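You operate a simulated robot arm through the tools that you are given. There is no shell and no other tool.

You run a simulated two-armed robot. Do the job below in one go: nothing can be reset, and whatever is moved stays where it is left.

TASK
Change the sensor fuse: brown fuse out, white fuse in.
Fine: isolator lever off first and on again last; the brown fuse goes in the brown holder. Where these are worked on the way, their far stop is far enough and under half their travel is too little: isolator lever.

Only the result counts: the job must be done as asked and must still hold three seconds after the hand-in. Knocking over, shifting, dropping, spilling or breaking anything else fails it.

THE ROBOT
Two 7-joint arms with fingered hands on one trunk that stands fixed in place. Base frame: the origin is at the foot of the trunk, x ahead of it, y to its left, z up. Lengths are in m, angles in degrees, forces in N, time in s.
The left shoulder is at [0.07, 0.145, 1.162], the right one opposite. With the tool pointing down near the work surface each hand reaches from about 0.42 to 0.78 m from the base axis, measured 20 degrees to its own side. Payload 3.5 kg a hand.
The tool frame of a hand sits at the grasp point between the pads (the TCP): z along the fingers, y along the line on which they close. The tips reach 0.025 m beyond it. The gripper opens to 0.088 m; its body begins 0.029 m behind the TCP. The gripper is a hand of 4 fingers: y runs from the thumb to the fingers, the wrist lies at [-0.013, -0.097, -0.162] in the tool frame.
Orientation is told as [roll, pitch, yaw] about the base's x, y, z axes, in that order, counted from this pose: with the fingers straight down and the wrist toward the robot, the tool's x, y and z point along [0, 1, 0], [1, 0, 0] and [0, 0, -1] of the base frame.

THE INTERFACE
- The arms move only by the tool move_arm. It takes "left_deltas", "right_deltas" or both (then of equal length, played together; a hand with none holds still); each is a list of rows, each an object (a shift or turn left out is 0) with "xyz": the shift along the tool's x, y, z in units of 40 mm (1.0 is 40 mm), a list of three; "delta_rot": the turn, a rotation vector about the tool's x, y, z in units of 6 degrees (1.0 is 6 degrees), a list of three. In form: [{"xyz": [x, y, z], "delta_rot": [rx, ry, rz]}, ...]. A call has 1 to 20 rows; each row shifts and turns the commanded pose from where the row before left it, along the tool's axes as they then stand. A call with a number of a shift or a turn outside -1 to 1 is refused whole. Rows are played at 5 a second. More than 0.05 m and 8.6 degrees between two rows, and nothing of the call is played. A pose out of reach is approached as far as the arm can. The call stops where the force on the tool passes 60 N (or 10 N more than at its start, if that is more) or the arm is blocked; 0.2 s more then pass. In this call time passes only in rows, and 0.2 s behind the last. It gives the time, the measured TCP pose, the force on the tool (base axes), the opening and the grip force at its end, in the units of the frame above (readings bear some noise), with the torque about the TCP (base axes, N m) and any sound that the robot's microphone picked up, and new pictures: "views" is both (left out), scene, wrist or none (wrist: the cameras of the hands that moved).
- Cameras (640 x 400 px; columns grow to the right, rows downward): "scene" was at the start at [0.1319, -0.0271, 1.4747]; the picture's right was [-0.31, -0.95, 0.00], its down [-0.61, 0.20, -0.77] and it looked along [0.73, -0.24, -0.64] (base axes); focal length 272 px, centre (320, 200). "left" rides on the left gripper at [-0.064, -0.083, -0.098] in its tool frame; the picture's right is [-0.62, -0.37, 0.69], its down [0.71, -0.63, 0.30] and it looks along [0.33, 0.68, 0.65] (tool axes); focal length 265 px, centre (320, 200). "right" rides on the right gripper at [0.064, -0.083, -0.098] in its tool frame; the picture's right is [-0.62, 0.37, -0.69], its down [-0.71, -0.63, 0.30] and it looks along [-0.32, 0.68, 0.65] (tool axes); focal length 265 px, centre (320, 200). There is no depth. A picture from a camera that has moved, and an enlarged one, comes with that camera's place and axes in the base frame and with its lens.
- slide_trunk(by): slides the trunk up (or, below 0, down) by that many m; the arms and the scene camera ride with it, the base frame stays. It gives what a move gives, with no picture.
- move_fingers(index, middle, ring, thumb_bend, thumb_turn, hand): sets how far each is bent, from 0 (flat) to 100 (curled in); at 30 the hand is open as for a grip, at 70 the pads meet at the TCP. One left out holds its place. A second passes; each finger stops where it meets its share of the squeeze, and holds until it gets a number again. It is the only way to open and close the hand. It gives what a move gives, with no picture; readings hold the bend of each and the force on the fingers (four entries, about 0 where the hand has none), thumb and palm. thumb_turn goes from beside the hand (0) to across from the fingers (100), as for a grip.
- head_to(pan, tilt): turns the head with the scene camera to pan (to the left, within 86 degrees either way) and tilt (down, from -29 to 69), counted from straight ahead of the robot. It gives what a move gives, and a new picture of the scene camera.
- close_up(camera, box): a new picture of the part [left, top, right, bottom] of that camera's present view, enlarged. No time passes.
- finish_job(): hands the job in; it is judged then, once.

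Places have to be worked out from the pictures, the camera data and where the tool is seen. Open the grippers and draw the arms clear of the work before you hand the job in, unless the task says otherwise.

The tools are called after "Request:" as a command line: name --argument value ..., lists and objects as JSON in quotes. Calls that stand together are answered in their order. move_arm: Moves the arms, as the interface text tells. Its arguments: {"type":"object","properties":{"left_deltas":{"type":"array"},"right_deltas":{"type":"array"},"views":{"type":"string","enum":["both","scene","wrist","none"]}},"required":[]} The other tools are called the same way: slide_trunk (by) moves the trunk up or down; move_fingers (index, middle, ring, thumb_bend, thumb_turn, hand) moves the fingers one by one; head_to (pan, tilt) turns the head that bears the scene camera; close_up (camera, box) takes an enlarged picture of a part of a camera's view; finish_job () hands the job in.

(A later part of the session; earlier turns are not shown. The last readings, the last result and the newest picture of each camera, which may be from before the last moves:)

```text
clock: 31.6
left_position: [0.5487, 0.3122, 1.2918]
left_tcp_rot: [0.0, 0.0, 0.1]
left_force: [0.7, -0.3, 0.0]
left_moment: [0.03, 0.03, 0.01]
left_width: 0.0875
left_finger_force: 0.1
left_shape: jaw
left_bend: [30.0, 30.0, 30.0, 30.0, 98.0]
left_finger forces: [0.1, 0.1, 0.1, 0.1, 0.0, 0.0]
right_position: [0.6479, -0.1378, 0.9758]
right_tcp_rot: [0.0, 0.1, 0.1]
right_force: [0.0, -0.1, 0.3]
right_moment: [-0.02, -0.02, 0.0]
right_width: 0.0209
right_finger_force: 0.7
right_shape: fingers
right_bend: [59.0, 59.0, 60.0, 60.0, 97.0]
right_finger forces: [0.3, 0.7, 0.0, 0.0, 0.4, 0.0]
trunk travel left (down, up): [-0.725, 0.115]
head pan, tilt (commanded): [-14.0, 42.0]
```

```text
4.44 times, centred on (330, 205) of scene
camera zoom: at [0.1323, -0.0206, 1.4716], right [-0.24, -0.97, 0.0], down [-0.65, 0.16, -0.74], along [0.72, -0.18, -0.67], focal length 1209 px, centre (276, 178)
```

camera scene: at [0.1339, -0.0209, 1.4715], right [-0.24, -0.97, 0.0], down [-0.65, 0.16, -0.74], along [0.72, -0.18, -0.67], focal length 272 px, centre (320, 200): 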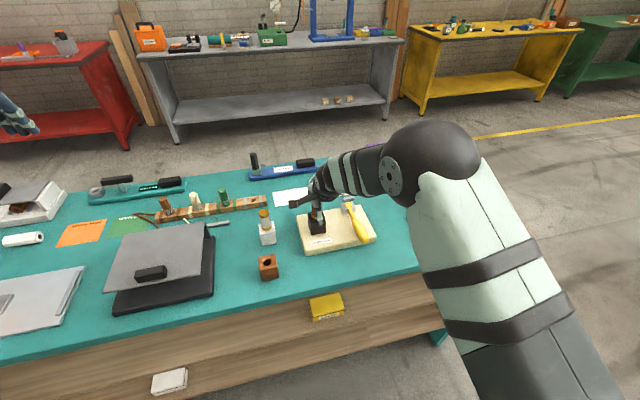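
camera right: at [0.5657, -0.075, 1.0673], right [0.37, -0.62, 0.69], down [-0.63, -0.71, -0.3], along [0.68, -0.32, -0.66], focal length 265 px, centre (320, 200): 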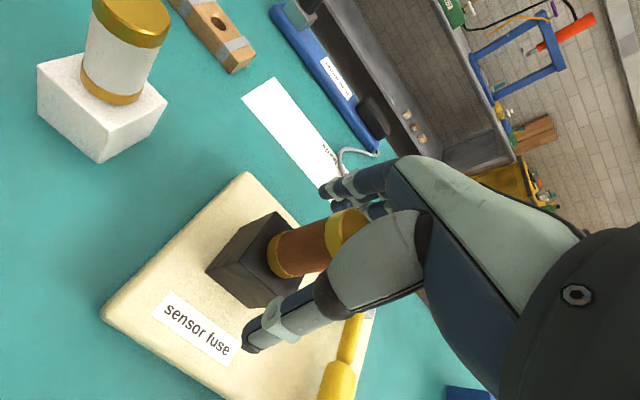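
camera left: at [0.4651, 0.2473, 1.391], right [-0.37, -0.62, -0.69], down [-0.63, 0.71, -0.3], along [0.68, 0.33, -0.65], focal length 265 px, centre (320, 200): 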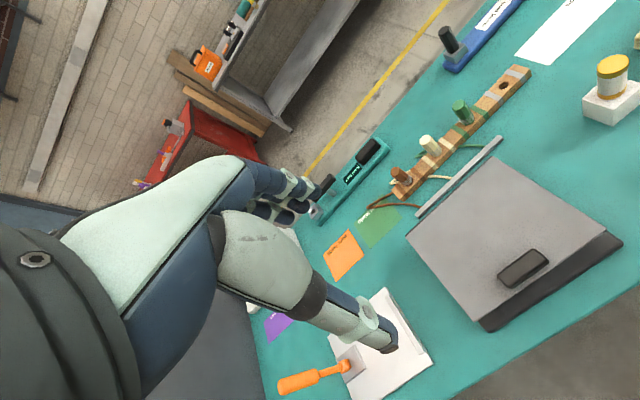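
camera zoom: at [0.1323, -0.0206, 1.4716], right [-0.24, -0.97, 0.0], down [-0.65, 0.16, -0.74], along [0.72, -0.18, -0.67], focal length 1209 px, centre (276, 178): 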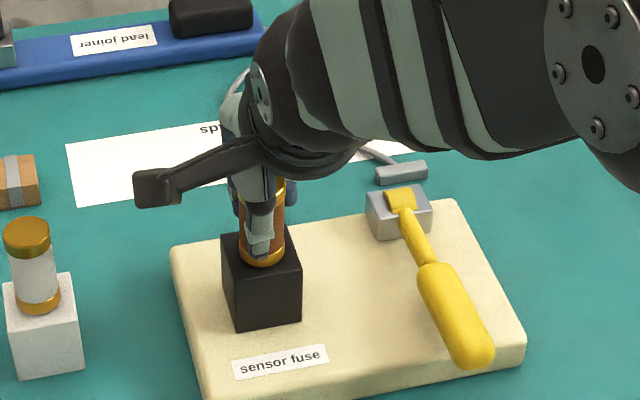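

Thumb and fingers just touch the fuse, so its diameter is about 21 mm, and it is centred. I'll tighten for a firm pull.

Request:
move_fingers --hand "right" --index 80 --middle 80 --ring 80 --thumb_bend 80

Request:
close_up --camera "right" --box '[200, 120, 420, 360]'

```text
clock: 32.6
left_position: [0.549, 0.3105, 1.2927]
left_tcp_rot: [0.0, 0.1, 0.0]
left_force: [0.6, -0.7, -0.3]
left_moment: [-0.03, 0.0, 0.01]
left_width: 0.0877
left_finger_force: 0.0
left_shape: jaw
left_bend: [30.0, 30.0, 30.0, 30.0, 98.0]
left_finger forces: [0.1, 0.0, 0.0, 0.1, 0.1, 0.0]
right_position: [0.6468, -0.1381, 0.9759]
right_tcp_rot: [0.0, 0.1, 0.1]
right_force: [2.9, -0.6, -1.0]
right_moment: [0.0, -0.16, 0.01]
right_width: 0.0085
right_finger_force: 15.2
right_shape: fingers
right_bend: [71.0, 62.0, 80.0, 69.0, 94.0]
right_finger forces: [7.5, 9.5, 0.7, 0.0, 12.6, 0.0]
trunk travel left (down, up): [-0.725, 0.115]
head pan, tilt (commanded): [-14.0, 42.0]
```

```text
1.67 times, centred on (310, 240) of right
camera zoom: at [0.5643, -0.0742, 1.074], right [0.37, -0.62, 0.69], down [-0.63, -0.71, -0.3], along [0.68, -0.32, -0.66], focal length 442 px, centre (337, 133)
```

zoom: 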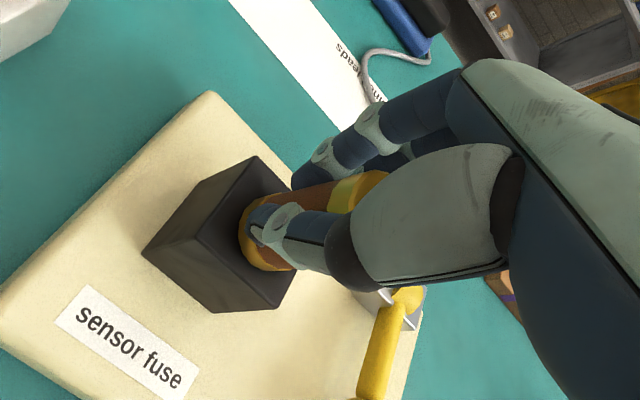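

The fuse is held in a three-point grip by thumb, index and middle at about 15 N. I'll pull straight up in small steps.

Request:
move_arm --right_deltas '[{"xyz": [0, 0, -0.2]}, {"xyz": [0, 0, -0.2]}, {"xyz": [0, 0, -0.2]}]' --views "wrist"

Request:
close_up --camera "scene" --box '[280, 160, 380, 250]'

Request:
close_up --camera "right" --box '[200, 120, 420, 360]'

```text
clock: 33.4
left_position: [0.5488, 0.3112, 1.2924]
left_tcp_rot: [0.0, 0.0, -0.1]
left_force: [0.3, -0.5, 0.4]
left_moment: [0.02, -0.02, 0.01]
left_width: 0.0876
left_finger_force: 0.0
left_shape: jaw
left_bend: [30.0, 30.0, 30.0, 30.0, 98.0]
left_finger forces: [0.0, 0.0, 0.1, 0.0, 0.0, 0.1]
right_position: [0.6464, -0.1374, 0.9994]
right_tcp_rot: [0.0, 0.3, 0.0]
right_force: [0.8, 0.7, -0.9]
right_moment: [0.0, -0.07, 0.0]
right_width: 0.0085
right_finger_force: 14.3
right_shape: fingers
right_bend: [71.0, 62.0, 80.0, 69.0, 94.0]
right_finger forces: [6.6, 8.3, 0.6, 0.0, 12.7, 0.0]
trunk travel left (down, up): [-0.725, 0.115]
head pan, tilt (commanded): [-14.0, 42.0]
camera right: at [0.5631, -0.0747, 1.0985], right [0.37, -0.62, 0.69], down [-0.63, -0.71, -0.3], along [0.68, -0.32, -0.66], focal length 265 px, centre (320, 200)
```

right: 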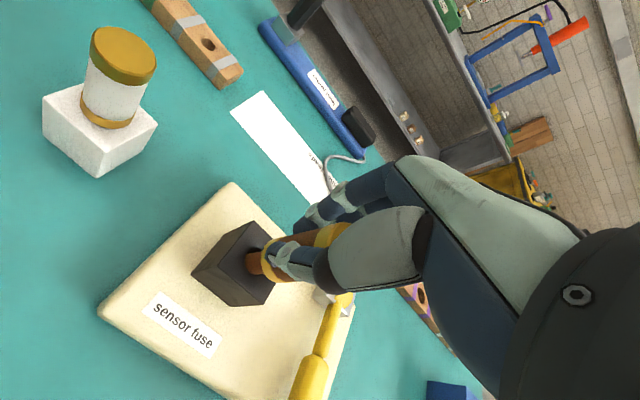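

```text
4.44 times, centred on (330, 205) of scene
camera zoom: at [0.1327, -0.0207, 1.4716], right [-0.24, -0.97, 0.0], down [-0.65, 0.16, -0.74], along [0.72, -0.18, -0.67], focal length 1209 px, centre (276, 178)
```

zoom: 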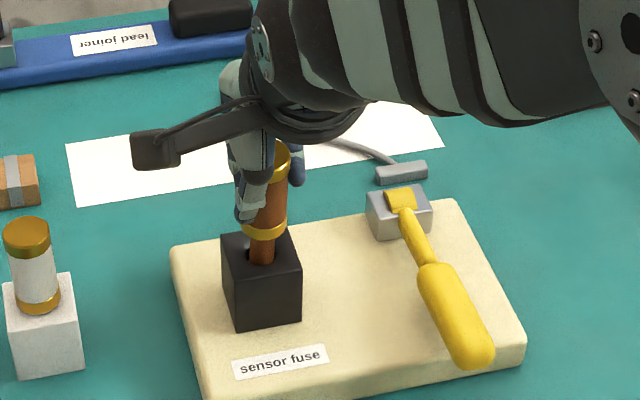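

```text
1.67 times, centred on (310, 240) of right
camera zoom: at [0.5631, -0.0747, 1.0985], right [0.37, -0.62, 0.69], down [-0.63, -0.71, -0.3], along [0.68, -0.32, -0.66], focal length 442 px, centre (337, 133)
```

zoom: 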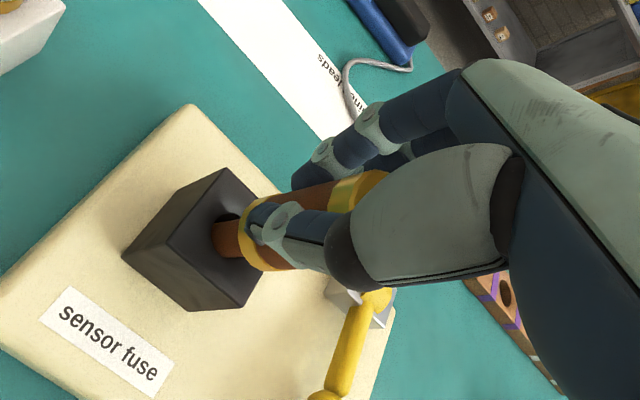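

The fuse is sliding out; it has a narrower pin below. I'll keep lifting until the pin is free.

Request:
move_arm --right_deltas '[{"xyz": [0, 0, -0.4]}, {"xyz": [0, 0, -0.4]}, {"xyz": [0, 0, -0.4]}]' --views "wrist"

Request:
close_up --camera "scene" --box '[280, 140, 380, 240]'

Request:
close_up --camera "right" --box '[200, 140, 400, 340]'

```text
clock: 34.2
left_position: [0.5488, 0.3121, 1.2924]
left_tcp_rot: [0.1, 0.0, 0.1]
left_force: [0.7, -0.4, 0.1]
left_moment: [-0.03, 0.0, 0.01]
left_width: 0.0878
left_finger_force: 0.1
left_shape: jaw
left_bend: [30.0, 30.0, 30.0, 30.0, 98.0]
left_finger forces: [0.0, 0.0, 0.0, 0.0, 0.0, 0.1]
right_position: [0.6458, -0.1382, 1.0499]
right_tcp_rot: [0.0, 0.2, 0.0]
right_force: [0.4, 0.0, 0.4]
right_moment: [-0.01, 0.04, 0.03]
right_width: 0.0081
right_finger_force: 13.6
right_shape: fingers
right_bend: [71.0, 62.0, 80.0, 69.0, 93.0]
right_finger forces: [6.1, 7.8, 0.4, 0.1, 12.8, 0.0]
trunk travel left (down, up): [-0.725, 0.115]
head pan, tilt (commanded): [-14.0, 42.0]
camera right: at [0.5617, -0.0752, 1.1472], right [0.37, -0.62, 0.69], down [-0.63, -0.71, -0.3], along [0.68, -0.32, -0.66], focal length 265 px, centre (320, 200)
```

right: 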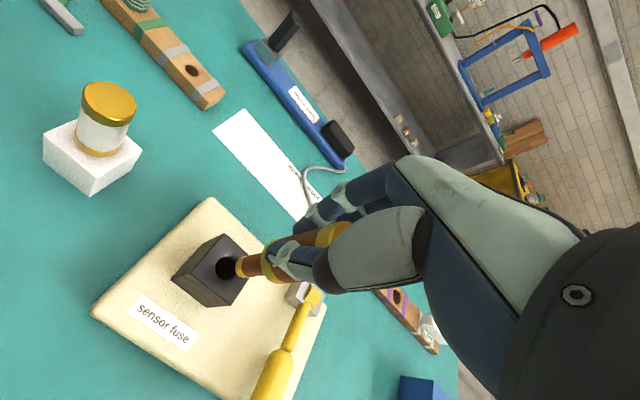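

```text
4.00 times, centred on (330, 190) of scene
camera zoom: at [0.1321, -0.0207, 1.4716], right [-0.24, -0.97, 0.0], down [-0.65, 0.16, -0.74], along [0.72, -0.18, -0.67], focal length 1088 px, centre (280, 240)
```

zoom: 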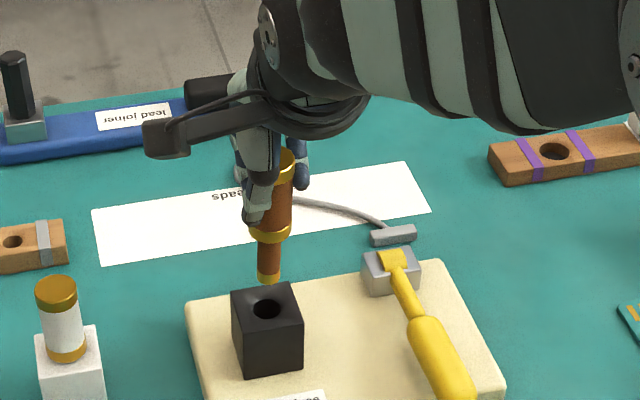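

```text
2.00 times, centred on (300, 240) of right
camera zoom: at [0.5617, -0.0752, 1.1472], right [0.37, -0.62, 0.69], down [-0.63, -0.71, -0.3], along [0.68, -0.32, -0.66], focal length 531 px, centre (360, 120)
```

zoom: 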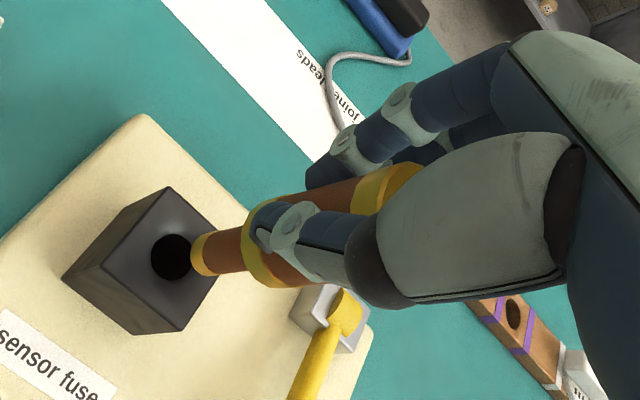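

The fuse is free: its pin tip is about 89 mm below the TCP, and the socket hole is at about [0.646,-0.138,0.934]. I'll raise further and carry it over the brown holder near [0.552,0.010].

Request:
move_arm --right_deltas '[{"xyz": [0, 0, -0.63]}, {"xyz": [0, 0, -0.63]}, {"xyz": [0.74, -0.47, 0]}, {"xyz": [0.74, -0.47, 0]}, {"xyz": [0.74, -0.47, 0]}, {"xyz": [0.74, -0.47, 0]}, {"xyz": [0.74, -0.47, 0]}]'

Request:
close_up --camera "scene" --box '[200, 150, 340, 290]'

Request:
close_up --camera "right" --box '[140, 140, 400, 380]'

```text
clock: 35.8
left_position: [0.5482, 0.3132, 1.2928]
left_tcp_rot: [-0.1, -0.1, -0.1]
left_force: [0.8, 0.1, -0.4]
left_moment: [-0.01, 0.01, -0.03]
left_width: 0.0874
left_finger_force: 0.1
left_shape: jaw
left_bend: [30.0, 30.0, 30.0, 30.0, 98.0]
left_finger forces: [0.1, 0.0, 0.1, 0.1, 0.0, 0.0]
right_position: [0.5523, 0.0115, 1.1013]
right_tcp_rot: [-0.1, 0.2, 0.0]
right_force: [-1.1, 0.7, 0.0]
right_moment: [-0.03, 0.0, -0.04]
right_width: 0.0077
right_finger_force: 12.9
right_shape: fingers
right_bend: [71.0, 63.0, 80.0, 69.0, 93.0]
right_finger forces: [6.1, 7.6, 0.5, 0.0, 12.9, 0.0]
trunk travel left (down, up): [-0.725, 0.115]
head pan, tilt (commanded): [-14.0, 42.0]
camera scene: at [0.1311, -0.019, 1.4717], right [-0.24, -0.97, 0.0], down [-0.65, 0.16, -0.74], along [0.72, -0.18, -0.67], focal length 272 px, centre (320, 200)
camera right: at [0.4686, 0.0746, 1.1999], right [0.37, -0.62, 0.69], down [-0.63, -0.71, -0.3], along [0.68, -0.33, -0.65], focal length 265 px, centre (320, 200)
```

scene: 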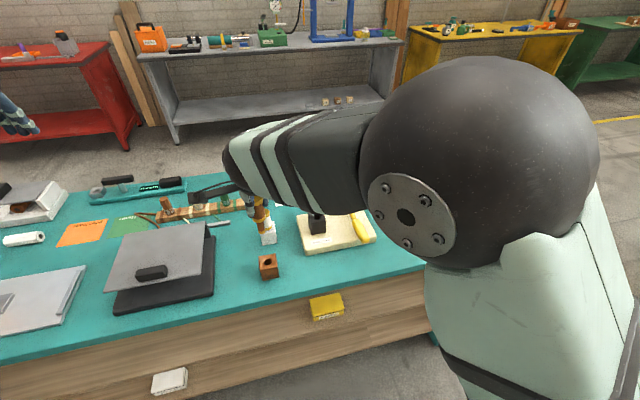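
right: 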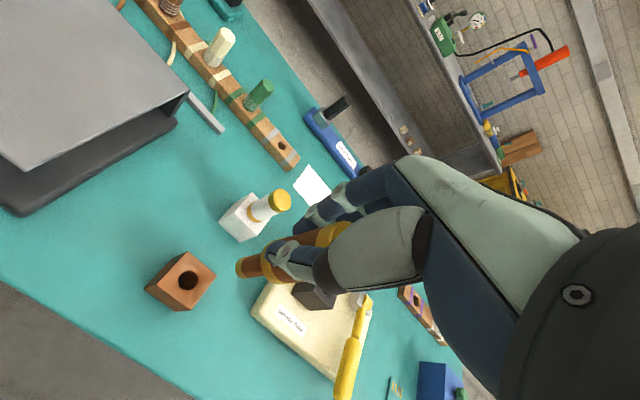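

```text
2.86 times, centred on (270, 220) of scene
camera zoom: at [0.1311, -0.019, 1.4717], right [-0.24, -0.97, 0.0], down [-0.65, 0.16, -0.74], along [0.72, -0.18, -0.67], focal length 777 px, centre (463, 143)
```

zoom: 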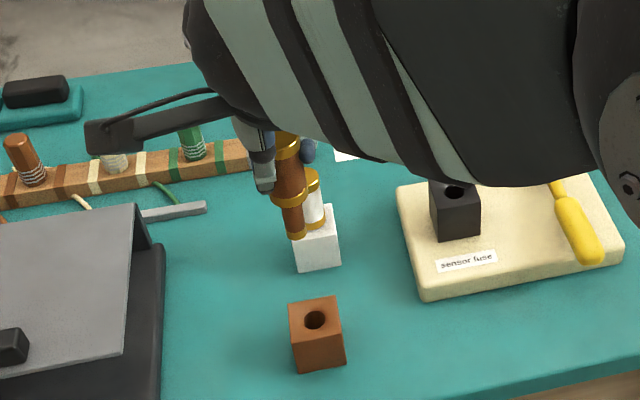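

```text
1.67 times, centred on (270, 260) of right
camera zoom: at [0.4686, 0.0746, 1.1999], right [0.37, -0.62, 0.69], down [-0.63, -0.71, -0.3], along [0.68, -0.33, -0.65], focal length 442 px, centre (403, 100)
```

zoom: 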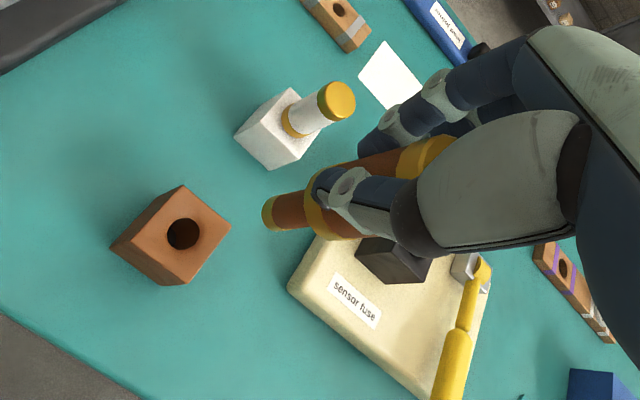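

The brown hole triangulates to about [0.554,0.009,0.899], and the pin tip hangs nearly straight under the TCP. I'll lower until the tip is about 14 mm above the hole and compare the two.

Request:
move_arm --right_deltas '[{"xyz": [-0.02, 0.033, 0.833]}, {"xyz": [-0.02, 0.033, 0.833]}, {"xyz": [-0.02, 0.033, 0.833]}]' --views "none"

Request:
close_up --camera "scene" --box '[230, 200, 310, 290]'

Request:
close_up --camera "right" --box '[150, 160, 350, 360]'

Request:
close_up --camera "left" --box '[440, 60, 640, 300]'

```text
clock: 36.6
left_position: [0.5509, 0.3116, 1.2917]
left_tcp_rot: [0.0, 0.1, 0.0]
left_force: [-0.3, -0.4, -0.6]
left_moment: [-0.02, -0.02, -0.02]
left_width: 0.0875
left_finger_force: 0.1
left_shape: jaw
left_bend: [30.0, 30.0, 30.0, 30.0, 98.0]
left_finger forces: [0.0, 0.0, 0.1, 0.1, 0.1, 0.0]
right_position: [0.5642, 0.0033, 1.012]
right_tcp_rot: [2.2, -0.3, -1.3]
right_force: [0.2, 0.1, -0.5]
right_moment: [0.0, 0.01, 0.0]
right_width: 0.0076
right_finger_force: 13.5
right_shape: fingers
right_bend: [71.0, 63.0, 80.0, 69.0, 93.0]
right_finger forces: [6.1, 7.7, 0.6, 0.0, 12.6, 0.1]
trunk travel left (down, up): [-0.725, 0.115]
head pan, tilt (commanded): [-14.0, 42.0]
```

```text
4.44 times, centred on (270, 245) of scene
camera zoom: at [0.1338, -0.0212, 1.4715], right [-0.24, -0.97, 0.0], down [-0.65, 0.16, -0.74], along [0.72, -0.18, -0.67], focal length 1209 px, centre (542, 0)
```

zoom: 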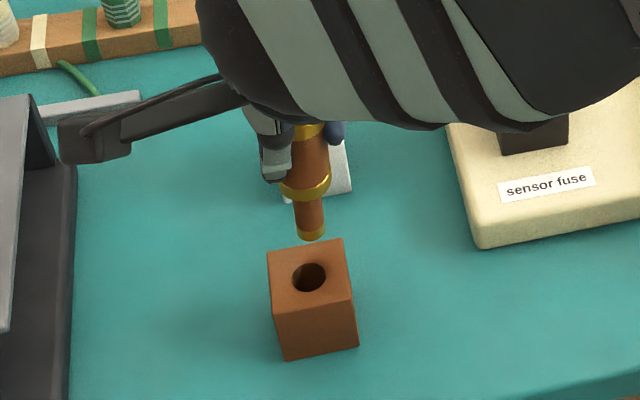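

```text
2.00 times, centred on (250, 260) of right
camera zoom: at [0.482, 0.0642, 1.1123], right [0.35, -0.65, 0.67], down [-0.64, -0.69, -0.33], along [0.68, -0.32, -0.66], focal length 531 px, centre (460, 80)
```

zoom: 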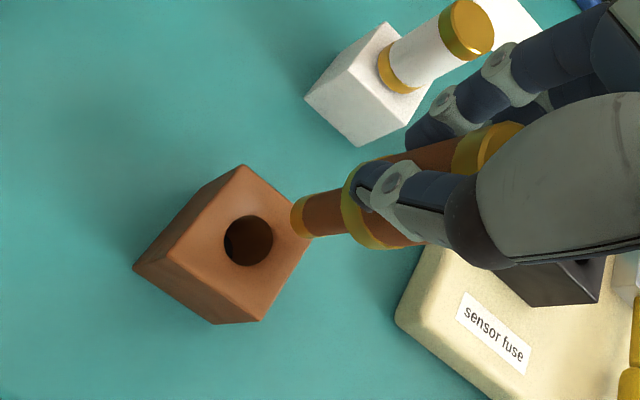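

```text
1.67 times, centred on (540, 180) of left
camera zoom: at [0.4662, 0.2474, 1.3906], right [-0.37, -0.62, -0.69], down [-0.63, 0.71, -0.3], along [0.68, 0.33, -0.65], focal length 442 px, centre (-47, 233)
```

zoom: 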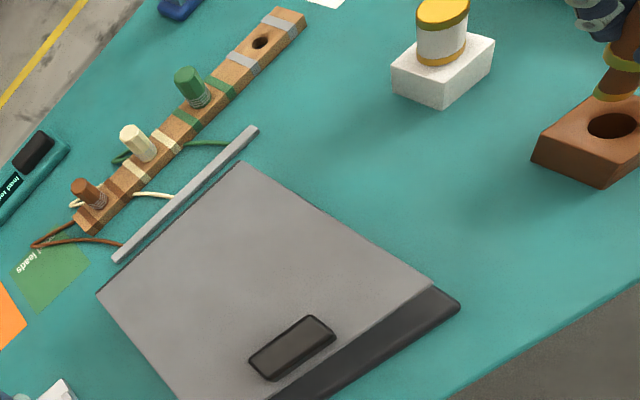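

The arm stopped short of the commanded pose, at [0.564,0.003,1.012], because the elbow is folded to its limit this close in. Raising the trunk will lengthen the shoulder-to-wrist distance, so I'll slide it up 0.11 m.

Request:
slide_trunk --by 0.11

```text
clock: 38.0
left_position: [0.549, 0.3111, 1.4016]
left_tcp_rot: [0.0, 0.0, 0.0]
left_force: [-0.1, 0.5, -1.0]
left_moment: [0.01, 0.0, -0.03]
left_width: 0.0876
left_finger_force: 0.0
left_shape: jaw
left_bend: [30.0, 30.0, 30.0, 30.0, 98.0]
left_finger forces: [0.0, 0.1, 0.0, 0.0, 0.0, 0.0]
right_position: [0.5622, 0.0006, 1.1157]
right_tcp_rot: [1.7, 0.4, -1.5]
right_force: [0.6, 0.3, -0.4]
right_moment: [-0.01, 0.02, 0.02]
right_width: 0.0077
right_finger_force: 13.2
right_shape: fingers
right_bend: [71.0, 63.0, 80.0, 69.0, 93.0]
right_finger forces: [6.1, 7.6, 0.6, 0.0, 12.7, 0.0]
trunk travel left (down, up): [-0.835, 0.005]
head pan, tilt (commanded): [-14.0, 42.0]
```

Let me lower 40 mm and see what pose is now tracked.

Request:
move_arm --right_deltas '[{"xyz": [0, 0, 0.5]}, {"xyz": [0, 0, 0.5]}]' --views "none"

```text
clock: 38.6
left_position: [0.5509, 0.3126, 1.4022]
left_tcp_rot: [0.0, 0.1, 0.0]
left_force: [0.2, -0.4, 0.5]
left_moment: [0.04, -0.01, 0.0]
left_width: 0.0873
left_finger_force: 0.0
left_shape: jaw
left_bend: [30.0, 30.0, 30.0, 30.0, 98.0]
left_finger forces: [0.0, 0.1, 0.0, 0.1, 0.1, 0.1]
right_position: [0.5636, 0.0028, 1.0755]
right_tcp_rot: [1.7, 0.3, -1.3]
right_force: [-1.7, -0.3, -0.6]
right_moment: [0.0, 0.0, 0.0]
right_width: 0.0075
right_finger_force: 13.7
right_shape: fingers
right_bend: [71.0, 63.0, 80.0, 69.0, 93.0]
right_finger forces: [6.1, 7.7, 0.7, 0.1, 12.5, 0.1]
trunk travel left (down, up): [-0.835, 0.005]
head pan, tilt (commanded): [-14.0, 42.0]
```

The pose reference was reset to the measured one. I'll take out the small tilt and shift to [0.556,0.009].

Request:
move_arm --right_deltas '[{"xyz": [0.155, -0.19, 0], "delta_rot": [-0.05, -0.283, -0.217]}, {"xyz": [0, 0, 0.5]}, {"xyz": [0, 0, 0.5]}]' --views "none"

Request:
head_to --pan -4 --tilt 50

Request:
close_up --camera "right" --box '[150, 160, 350, 360]'

```text
clock: 39.4
left_position: [0.55, 0.3119, 1.4026]
left_tcp_rot: [0.1, 0.1, 0.0]
left_force: [-0.8, 0.4, 1.2]
left_moment: [-0.01, -0.01, 0.03]
left_width: 0.0875
left_finger_force: 0.0
left_shape: jaw
left_bend: [30.0, 30.0, 30.0, 30.0, 98.0]
left_finger forces: [0.1, 0.0, 0.0, 0.0, 0.1, 0.0]
right_position: [0.5561, 0.0102, 1.0368]
right_tcp_rot: [-0.4, -0.1, 0.0]
right_force: [0.1, 0.7, -0.9]
right_moment: [-0.02, -0.04, -0.03]
right_width: 0.0074
right_finger_force: 13.3
right_shape: fingers
right_bend: [71.0, 63.0, 80.0, 70.0, 93.0]
right_finger forces: [6.0, 7.7, 0.7, 0.0, 12.7, 0.0]
trunk travel left (down, up): [-0.835, 0.005]
head pan, tilt (commanded): [-14.0, 42.0]
```

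```text
clock: 40.1
left_position: [0.5484, 0.3109, 1.4023]
left_tcp_rot: [0.0, 0.0, 0.0]
left_force: [1.1, -0.7, -0.1]
left_moment: [0.03, -0.02, 0.01]
left_width: 0.0876
left_finger_force: 0.1
left_shape: jaw
left_bend: [30.0, 30.0, 30.0, 30.0, 98.0]
left_finger forces: [0.0, 0.0, 0.0, 0.0, 0.0, 0.0]
right_position: [0.5553, 0.0083, 1.0352]
right_tcp_rot: [-0.7, -0.1, -0.1]
right_force: [0.2, 0.7, -0.5]
right_moment: [0.02, -0.01, -0.03]
right_width: 0.0076
right_finger_force: 13.8
right_shape: fingers
right_bend: [71.0, 63.0, 80.0, 70.0, 93.0]
right_finger forces: [6.0, 7.7, 0.7, 0.0, 12.6, 0.1]
trunk travel left (down, up): [-0.835, 0.005]
head pan, tilt (commanded): [-4.0, 50.0]
camera scene: at [0.1281, -0.0056, 1.5704], right [-0.07, -1.0, 0.0], down [-0.76, 0.05, -0.64], along [0.64, -0.05, -0.77], focal length 272 px, centre (320, 200)
```

scene: 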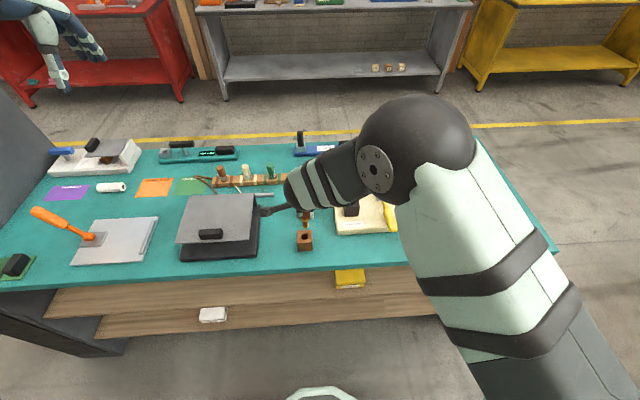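

```text
2.00 times, centred on (250, 260) of right
camera zoom: at [0.472, 0.0719, 1.1316], right [0.37, -0.61, 0.7], down [-0.63, -0.72, -0.29], along [0.68, -0.33, -0.65], focal length 531 px, centre (460, 80)
```

zoom: 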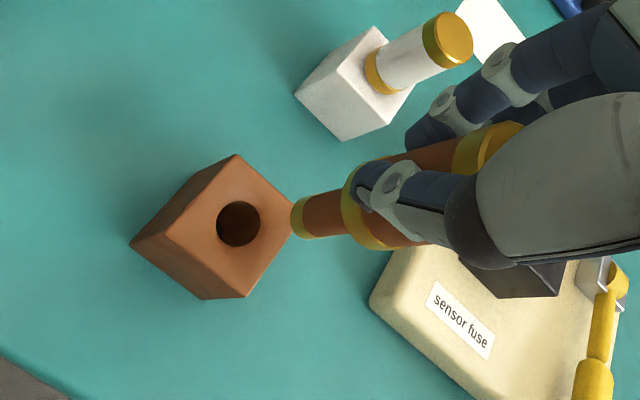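

The pose now tracks well at [0.555,0.008,1.035]. I'll lower 32 mm more so the pin tip is about 15 mm above the hole and compare in both views.

Request:
move_arm --right_deltas '[{"xyz": [0, 0, 0.4], "delta_rot": [0, 0.1, 0]}, {"xyz": [0, 0, 0.4]}]' --views "none"

Request:
close_up --camera "scene" --box '[280, 200, 330, 260]'

Request:
close_up --camera "right" --box '[170, 160, 370, 360]'

```text
clock: 40.7
left_position: [0.5501, 0.3122, 1.4018]
left_tcp_rot: [-0.1, 0.0, 0.1]
left_force: [-0.6, 0.6, 0.1]
left_moment: [0.01, -0.01, -0.03]
left_width: 0.0875
left_finger_force: 0.1
left_shape: jaw
left_bend: [30.0, 30.0, 30.0, 30.0, 98.0]
left_finger forces: [0.0, 0.0, 0.0, 0.1, 0.0, 0.0]
right_position: [0.5524, 0.0107, 0.9998]
right_tcp_rot: [-0.9, -0.1, 0.8]
right_force: [0.1, 0.3, -0.2]
right_moment: [-0.04, -0.03, -0.04]
right_width: 0.0078
right_finger_force: 13.3
right_shape: fingers
right_bend: [71.0, 63.0, 80.0, 70.0, 93.0]
right_finger forces: [6.0, 7.7, 0.7, 0.1, 12.5, 0.1]
trunk travel left (down, up): [-0.835, 0.005]
head pan, tilt (commanded): [-4.0, 50.0]
```

```text
6.67 times, centred on (305, 230) of scene
camera zoom: at [0.129, -0.0054, 1.5703], right [-0.07, -1.0, 0.0], down [-0.76, 0.05, -0.64], along [0.64, -0.04, -0.77], focal length 1814 px, centre (420, 0)
```

zoom: 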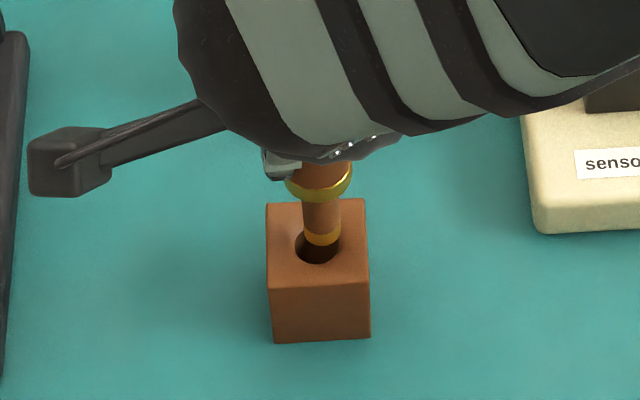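

```text
2.00 times, centred on (270, 260) of right
camera zoom: at [0.4677, 0.0744, 1.096], right [0.38, -0.6, 0.7], down [-0.62, -0.73, -0.29], along [0.69, -0.32, -0.65], focal length 531 px, centre (420, 80)
```

zoom: 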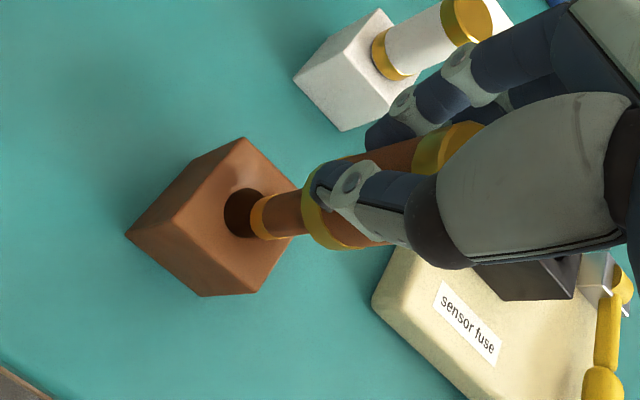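

Comparing the two views, the pin needs to shift about 5 mm forward and 1 mm left to sit over the hole. I'll correct and lower 8 mm.

Request:
move_arm --right_deltas '[{"xyz": [0.03, 0.13, 0]}, {"xyz": [0, 0, 0.2]}, {"xyz": [0, 0, 0]}]' --views "none"

Request:
close_up --camera "scene" --box '[290, 205, 330, 255]'

Request:
close_up --camera "right" --box '[200, 180, 350, 330]'

```text
clock: 41.5
left_position: [0.5481, 0.312, 1.4032]
left_tcp_rot: [-0.1, 0.0, 0.0]
left_force: [-0.1, -0.4, 0.9]
left_moment: [-0.01, 0.02, 0.01]
left_width: 0.0876
left_finger_force: 0.1
left_shape: jaw
left_bend: [30.0, 30.0, 30.0, 30.0, 98.0]
left_finger forces: [0.1, 0.1, 0.0, 0.0, 0.0, 0.0]
right_position: [0.5558, 0.0114, 0.9898]
right_tcp_rot: [-1.1, -0.1, 1.1]
right_force: [-0.3, 0.5, -0.4]
right_moment: [-0.01, -0.03, 0.03]
right_width: 0.0074
right_finger_force: 13.1
right_shape: fingers
right_bend: [71.0, 63.0, 80.0, 70.0, 93.0]
right_finger forces: [6.0, 7.7, 0.7, 0.0, 12.4, 0.0]
trunk travel left (down, up): [-0.835, 0.005]
head pan, tilt (commanded): [-4.0, 50.0]
```

```text
8.00 times, centred on (310, 230) of scene
camera zoom: at [0.1277, -0.0057, 1.5704], right [-0.07, -1.0, 0.0], down [-0.76, 0.05, -0.64], along [0.64, -0.04, -0.77], focal length 2176 px, centre (400, -40)
```

zoom: 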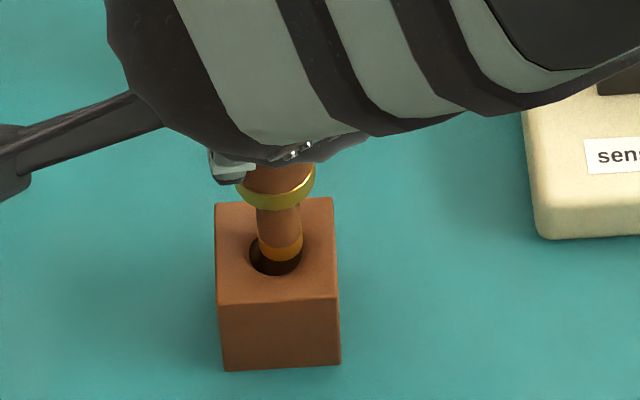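

```text
2.67 times, centred on (275, 255) of right
camera zoom: at [0.4702, 0.0755, 1.0864], right [0.38, -0.6, 0.71], down [-0.61, -0.73, -0.29], along [0.69, -0.32, -0.65], focal length 708 px, centre (440, 53)
```

zoom: 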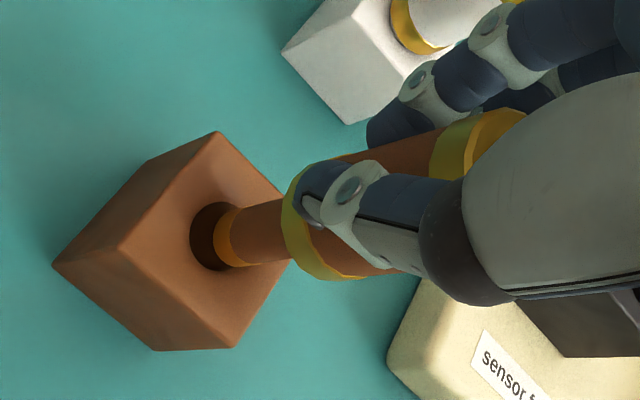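

The pin is within about 2 mm of the hole; it needs roughly 2 mm to the left. Removing the 1.1° roll error swings the tip by just that amount, so I'll do that and lower 4 mm.

Request:
move_arm --right_deltas '[{"delta_rot": [0, 0.183, 0]}, {"xyz": [0, 0, 0.1]}, {"xyz": [0, 0, 0]}]' --views "none"

Request:
close_up --camera "scene" --box '[290, 205, 330, 255]'

Request:
close_up --camera "right" --box '[200, 180, 350, 330]'

```text
clock: 42.3
left_position: [0.5494, 0.312, 1.4013]
left_tcp_rot: [0.0, -0.1, 0.0]
left_force: [0.6, 0.2, 0.2]
left_moment: [0.04, -0.04, 0.01]
left_width: 0.0876
left_finger_force: 0.1
left_shape: jaw
left_bend: [30.0, 30.0, 30.0, 30.0, 98.0]
left_finger forces: [0.1, 0.1, 0.1, 0.1, 0.0, 0.1]
right_position: [0.5549, 0.0148, 0.9858]
right_tcp_rot: [-0.1, -0.2, 1.4]
right_force: [-0.2, 0.5, -0.4]
right_moment: [0.03, 0.02, 0.01]
right_width: 0.0073
right_finger_force: 13.6
right_shape: fingers
right_bend: [71.0, 63.0, 80.0, 70.0, 93.0]
right_finger forces: [6.1, 7.7, 0.7, 0.0, 12.5, 0.0]
trunk travel left (down, up): [-0.835, 0.005]
head pan, tilt (commanded): [-4.0, 50.0]
```

```text
8.00 times, centred on (310, 230) of scene
camera zoom: at [0.1279, -0.0057, 1.5704], right [-0.07, -1.0, 0.0], down [-0.76, 0.05, -0.64], along [0.64, -0.04, -0.77], focal length 2176 px, centre (400, -40)
```

zoom: 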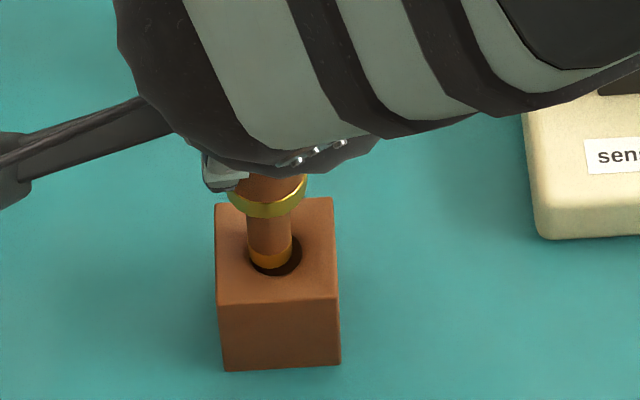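

```text
2.67 times, centred on (275, 255) of right
camera zoom: at [0.4698, 0.0757, 1.0838], right [0.38, -0.61, 0.69], down [-0.61, -0.73, -0.31], along [0.69, -0.31, -0.65], focal length 708 px, centre (440, 53)
```

zoom: 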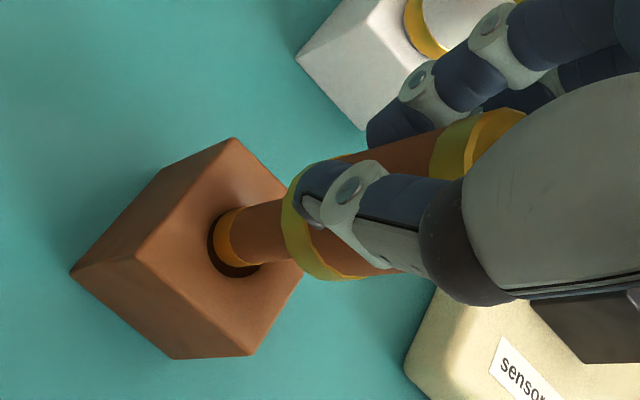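

The pin is now at the hole mouth, slightly (about 2 mm) too far left. I'll shift 1.5 mm right and lower gently, watching the force.

Request:
move_arm --right_deltas '[{"xyz": [-0.04, 0, 0]}, {"xyz": [0, 0, 0.1]}, {"xyz": [0, 0, 0.1]}]' --views "none"

Request:
close_up --camera "scene" --box '[290, 205, 330, 255]'

Request:
close_up --camera "right" --box '[200, 180, 350, 330]'

```text
clock: 43.1
left_position: [0.5477, 0.3102, 1.4022]
left_tcp_rot: [-0.1, -0.1, -0.1]
left_force: [-0.4, 0.4, -0.5]
left_moment: [0.02, 0.02, 0.02]
left_width: 0.0877
left_finger_force: 0.0
left_shape: jaw
left_bend: [30.0, 30.0, 30.0, 30.0, 98.0]
left_finger forces: [0.0, 0.0, 0.0, 0.1, 0.1, 0.0]
right_position: [0.5545, 0.0137, 0.9781]
right_tcp_rot: [-0.2, -0.1, 1.3]
right_force: [-0.6, 0.9, -0.9]
right_moment: [0.0, -0.01, 0.04]
right_width: 0.0075
right_finger_force: 13.4
right_shape: fingers
right_bend: [71.0, 63.0, 80.0, 70.0, 93.0]
right_finger forces: [6.0, 7.7, 0.8, 0.0, 12.5, 0.1]
trunk travel left (down, up): [-0.835, 0.005]
head pan, tilt (commanded): [-4.0, 50.0]
```

```text
8.00 times, centred on (310, 230) of scene
camera zoom: at [0.1282, -0.0056, 1.5704], right [-0.07, -1.0, 0.0], down [-0.76, 0.05, -0.64], along [0.64, -0.04, -0.77], focal length 2176 px, centre (400, -40)
```

zoom: 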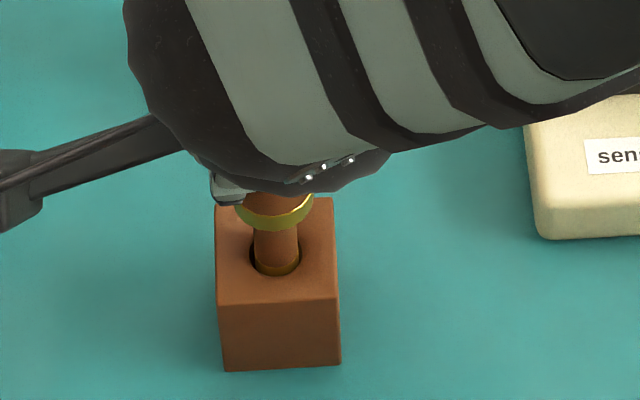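

```text
2.67 times, centred on (275, 255) of right
camera zoom: at [0.4695, 0.0737, 1.076], right [0.38, -0.61, 0.69], down [-0.61, -0.73, -0.31], along [0.69, -0.31, -0.65], focal length 708 px, centre (440, 53)
```

zoom: 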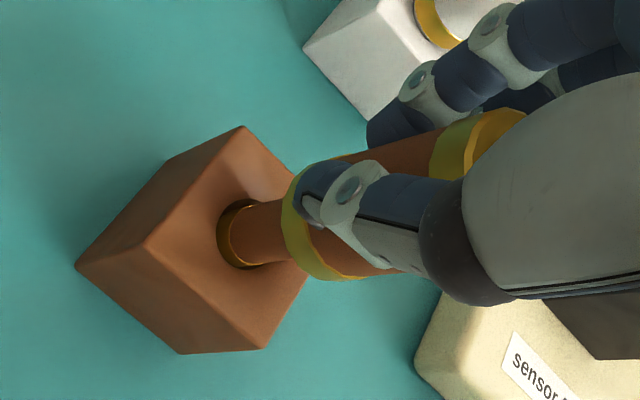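

The pin has entered the hole with no reaction force. I'll lower in small steps.

Request:
move_arm --right_deltas '[{"xyz": [0, 0, 0.15]}, {"xyz": [0, 0, 0.15]}, {"xyz": [0, 0, 0.15]}]' --views "none"

Request:
close_up --camera "scene" --box '[290, 205, 330, 255]'

Request:
close_up --camera "right" --box '[200, 180, 350, 330]'

```text
clock: 43.9
left_position: [0.5494, 0.3124, 1.4018]
left_tcp_rot: [0.1, 0.0, -0.1]
left_force: [-0.6, 0.1, -0.1]
left_moment: [0.01, 0.03, -0.01]
left_width: 0.0873
left_finger_force: 0.1
left_shape: jaw
left_bend: [30.0, 30.0, 30.0, 30.0, 98.0]
left_finger forces: [0.0, 0.0, 0.0, 0.0, 0.0, 0.0]
right_position: [0.5562, 0.0132, 0.96]
right_tcp_rot: [-0.1, -0.1, 1.3]
right_force: [0.8, -0.3, -0.2]
right_moment: [-0.03, 0.0, 0.05]
right_width: 0.0074
right_finger_force: 13.3
right_shape: fingers
right_bend: [71.0, 63.0, 80.0, 70.0, 93.0]
right_finger forces: [6.0, 7.6, 0.8, 0.0, 12.5, 0.0]
trunk travel left (down, up): [-0.835, 0.005]
head pan, tilt (commanded): [-4.0, 50.0]
```

```text
8.00 times, centred on (310, 230) of scene
camera zoom: at [0.1281, -0.0057, 1.5704], right [-0.07, -1.0, 0.0], down [-0.76, 0.05, -0.64], along [0.64, -0.04, -0.77], focal length 2176 px, centre (400, -40)
```

zoom: 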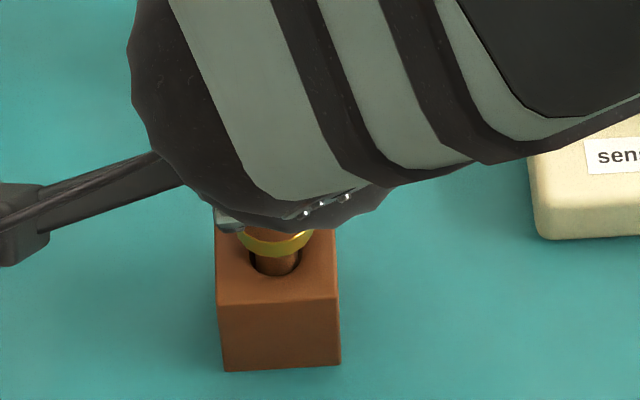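

```text
2.67 times, centred on (275, 255) of right
camera zoom: at [0.4704, 0.0739, 1.0581], right [0.38, -0.61, 0.69], down [-0.61, -0.73, -0.3], along [0.69, -0.31, -0.65], focal length 708 px, centre (440, 53)
```

zoom: 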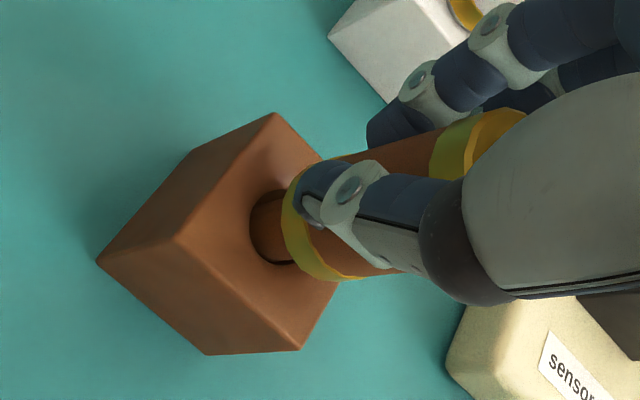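

It is sliding in cleanly. I'll continue until the body seats.

Request:
move_arm --right_deltas '[{"xyz": [0, 0, 0.1]}, {"xyz": [0, 0, 0.1]}, {"xyz": [0, 0, 0.1]}, {"xyz": [0, 0, 0.05]}]' --views "none"

Request:
close_up --camera "scene" --box '[290, 205, 330, 255]'

Request:
close_up --camera "right" --box '[200, 180, 350, 330]'

```text
clock: 44.9
left_position: [0.5478, 0.3106, 1.4028]
left_tcp_rot: [0.0, 0.0, 0.0]
left_force: [0.0, 0.5, 0.0]
left_moment: [0.03, -0.02, -0.02]
left_width: 0.0876
left_finger_force: 0.1
left_shape: jaw
left_bend: [30.0, 30.0, 30.0, 30.0, 98.0]
left_finger forces: [0.0, 0.0, 0.1, 0.1, 0.0, 0.0]
right_position: [0.5555, 0.0118, 0.9472]
right_tcp_rot: [0.1, -0.1, 1.4]
right_force: [0.0, 0.1, -0.6]
right_moment: [0.03, -0.01, -0.01]
right_width: 0.0073
right_finger_force: 13.2
right_shape: fingers
right_bend: [71.0, 63.0, 80.0, 70.0, 93.0]
right_finger forces: [6.1, 7.7, 0.8, 0.0, 12.5, 0.1]
trunk travel left (down, up): [-0.835, 0.005]
head pan, tilt (commanded): [-4.0, 50.0]
```

```text
8.00 times, centred on (310, 230) of scene
camera zoom: at [0.1281, -0.0057, 1.5704], right [-0.07, -1.0, 0.0], down [-0.76, 0.05, -0.64], along [0.64, -0.04, -0.77], focal length 2176 px, centre (400, -40)
```

zoom: 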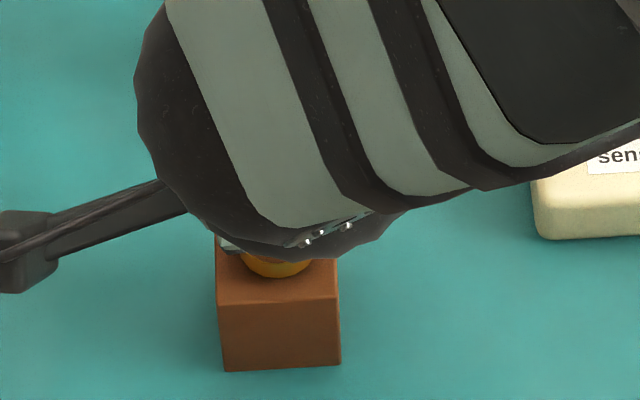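

```text
2.67 times, centred on (275, 255) of right
camera zoom: at [0.4702, 0.0733, 1.0447], right [0.38, -0.61, 0.69], down [-0.61, -0.73, -0.31], along [0.69, -0.31, -0.65], focal length 708 px, centre (440, 53)
```

zoom: 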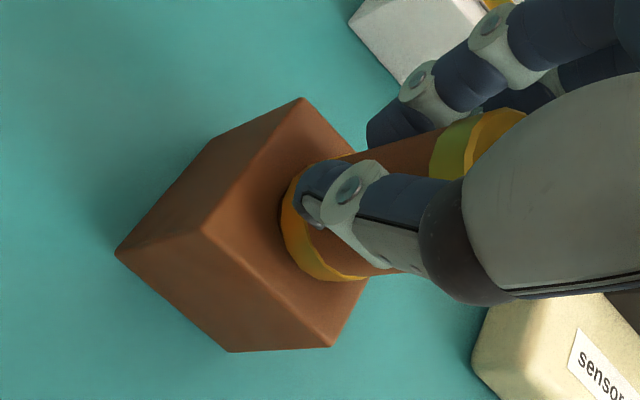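

The ring is right at the holder's top. I'll lower in 2 mm steps to feel the seat.

Request:
move_arm --right_deltas '[{"xyz": [0, 0, 0.05]}, {"xyz": [0, 0, 0.05]}, {"xyz": [0, 0, 0.03]}]' --views "none"

Request:
close_up --camera "right" --box '[200, 180, 350, 330]'

```text
clock: 45.7
left_position: [0.5483, 0.3127, 1.4019]
left_tcp_rot: [0.2, 0.0, 0.0]
left_force: [-1.0, -0.2, -0.4]
left_moment: [-0.01, 0.01, -0.02]
left_width: 0.0875
left_finger_force: 0.0
left_shape: jaw
left_bend: [30.0, 30.0, 30.0, 30.0, 98.0]
left_finger forces: [0.1, 0.1, 0.0, 0.0, 0.1, 0.0]
right_position: [0.5571, 0.0129, 0.9422]
right_tcp_rot: [0.0, -0.4, 1.3]
right_force: [3.4, 1.1, 7.8]
right_moment: [0.04, -0.08, 0.01]
right_width: 0.0061
right_finger_force: 15.0
right_shape: fingers
right_bend: [72.0, 63.0, 80.0, 71.0, 93.0]
right_finger forces: [7.3, 9.6, 0.3, 0.0, 13.1, 0.0]
trunk travel left (down, up): [-0.835, 0.005]
head pan, tilt (commanded): [-4.0, 50.0]
```

```text
2.67 times, centred on (275, 255) of right
camera zoom: at [0.4705, 0.0739, 1.0398], right [0.38, -0.61, 0.7], down [-0.61, -0.73, -0.31], along [0.7, -0.31, -0.65], focal length 708 px, centre (440, 53)
```

zoom: 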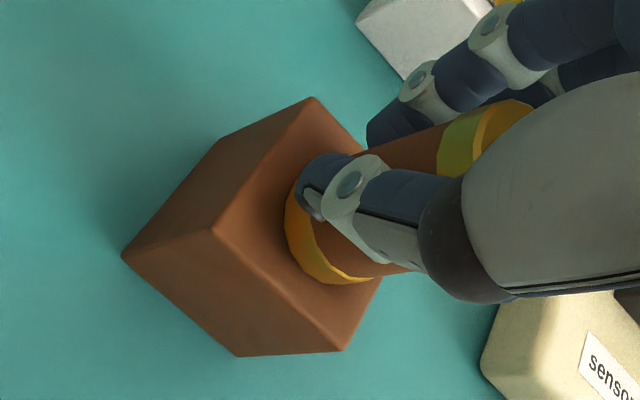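

The fuse is seated at 7.8 N with the TCP at z 0.942. I'll release with a moderate opening, so the fingers stay clear of the white holder.

Request:
move_fingers --hand "right" --index 46 --middle 46 --ring 46 --thumb_bend 46

Request:
close_up --camera "right" --box '[200, 160, 400, 360]'

```text
clock: 46.7
left_position: [0.5486, 0.3109, 1.4024]
left_tcp_rot: [0.0, 0.0, 0.0]
left_force: [-0.2, 1.2, 0.0]
left_moment: [0.0, -0.02, 0.0]
left_width: 0.0876
left_finger_force: 0.0
left_shape: jaw
left_bend: [30.0, 30.0, 30.0, 30.0, 98.0]
left_finger forces: [0.0, 0.0, 0.0, 0.0, 0.0, 0.0]
right_position: [0.555, 0.0127, 0.9407]
right_tcp_rot: [0.1, -0.1, 1.3]
right_force: [0.8, -0.3, 0.2]
right_moment: [0.0, -0.01, 0.01]
right_width: 0.0501
right_finger_force: 0.2
right_shape: fingers
right_bend: [46.0, 46.0, 46.0, 46.0, 97.0]
right_finger forces: [0.0, 0.0, 0.0, 0.0, 0.0, 0.1]
trunk travel left (down, up): [-0.835, 0.005]
head pan, tilt (commanded): [-4.0, 50.0]
```

```text
2.00 times, centred on (300, 260) of right
camera zoom: at [0.4701, 0.0734, 1.0386], right [0.38, -0.61, 0.69], down [-0.61, -0.73, -0.31], along [0.69, -0.31, -0.65], focal length 531 px, centre (360, 80)
```

zoom: 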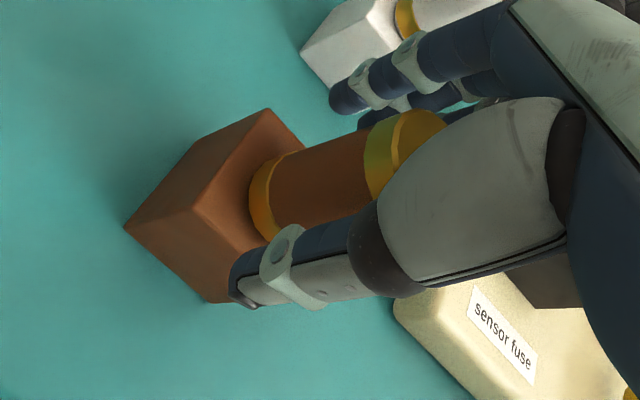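

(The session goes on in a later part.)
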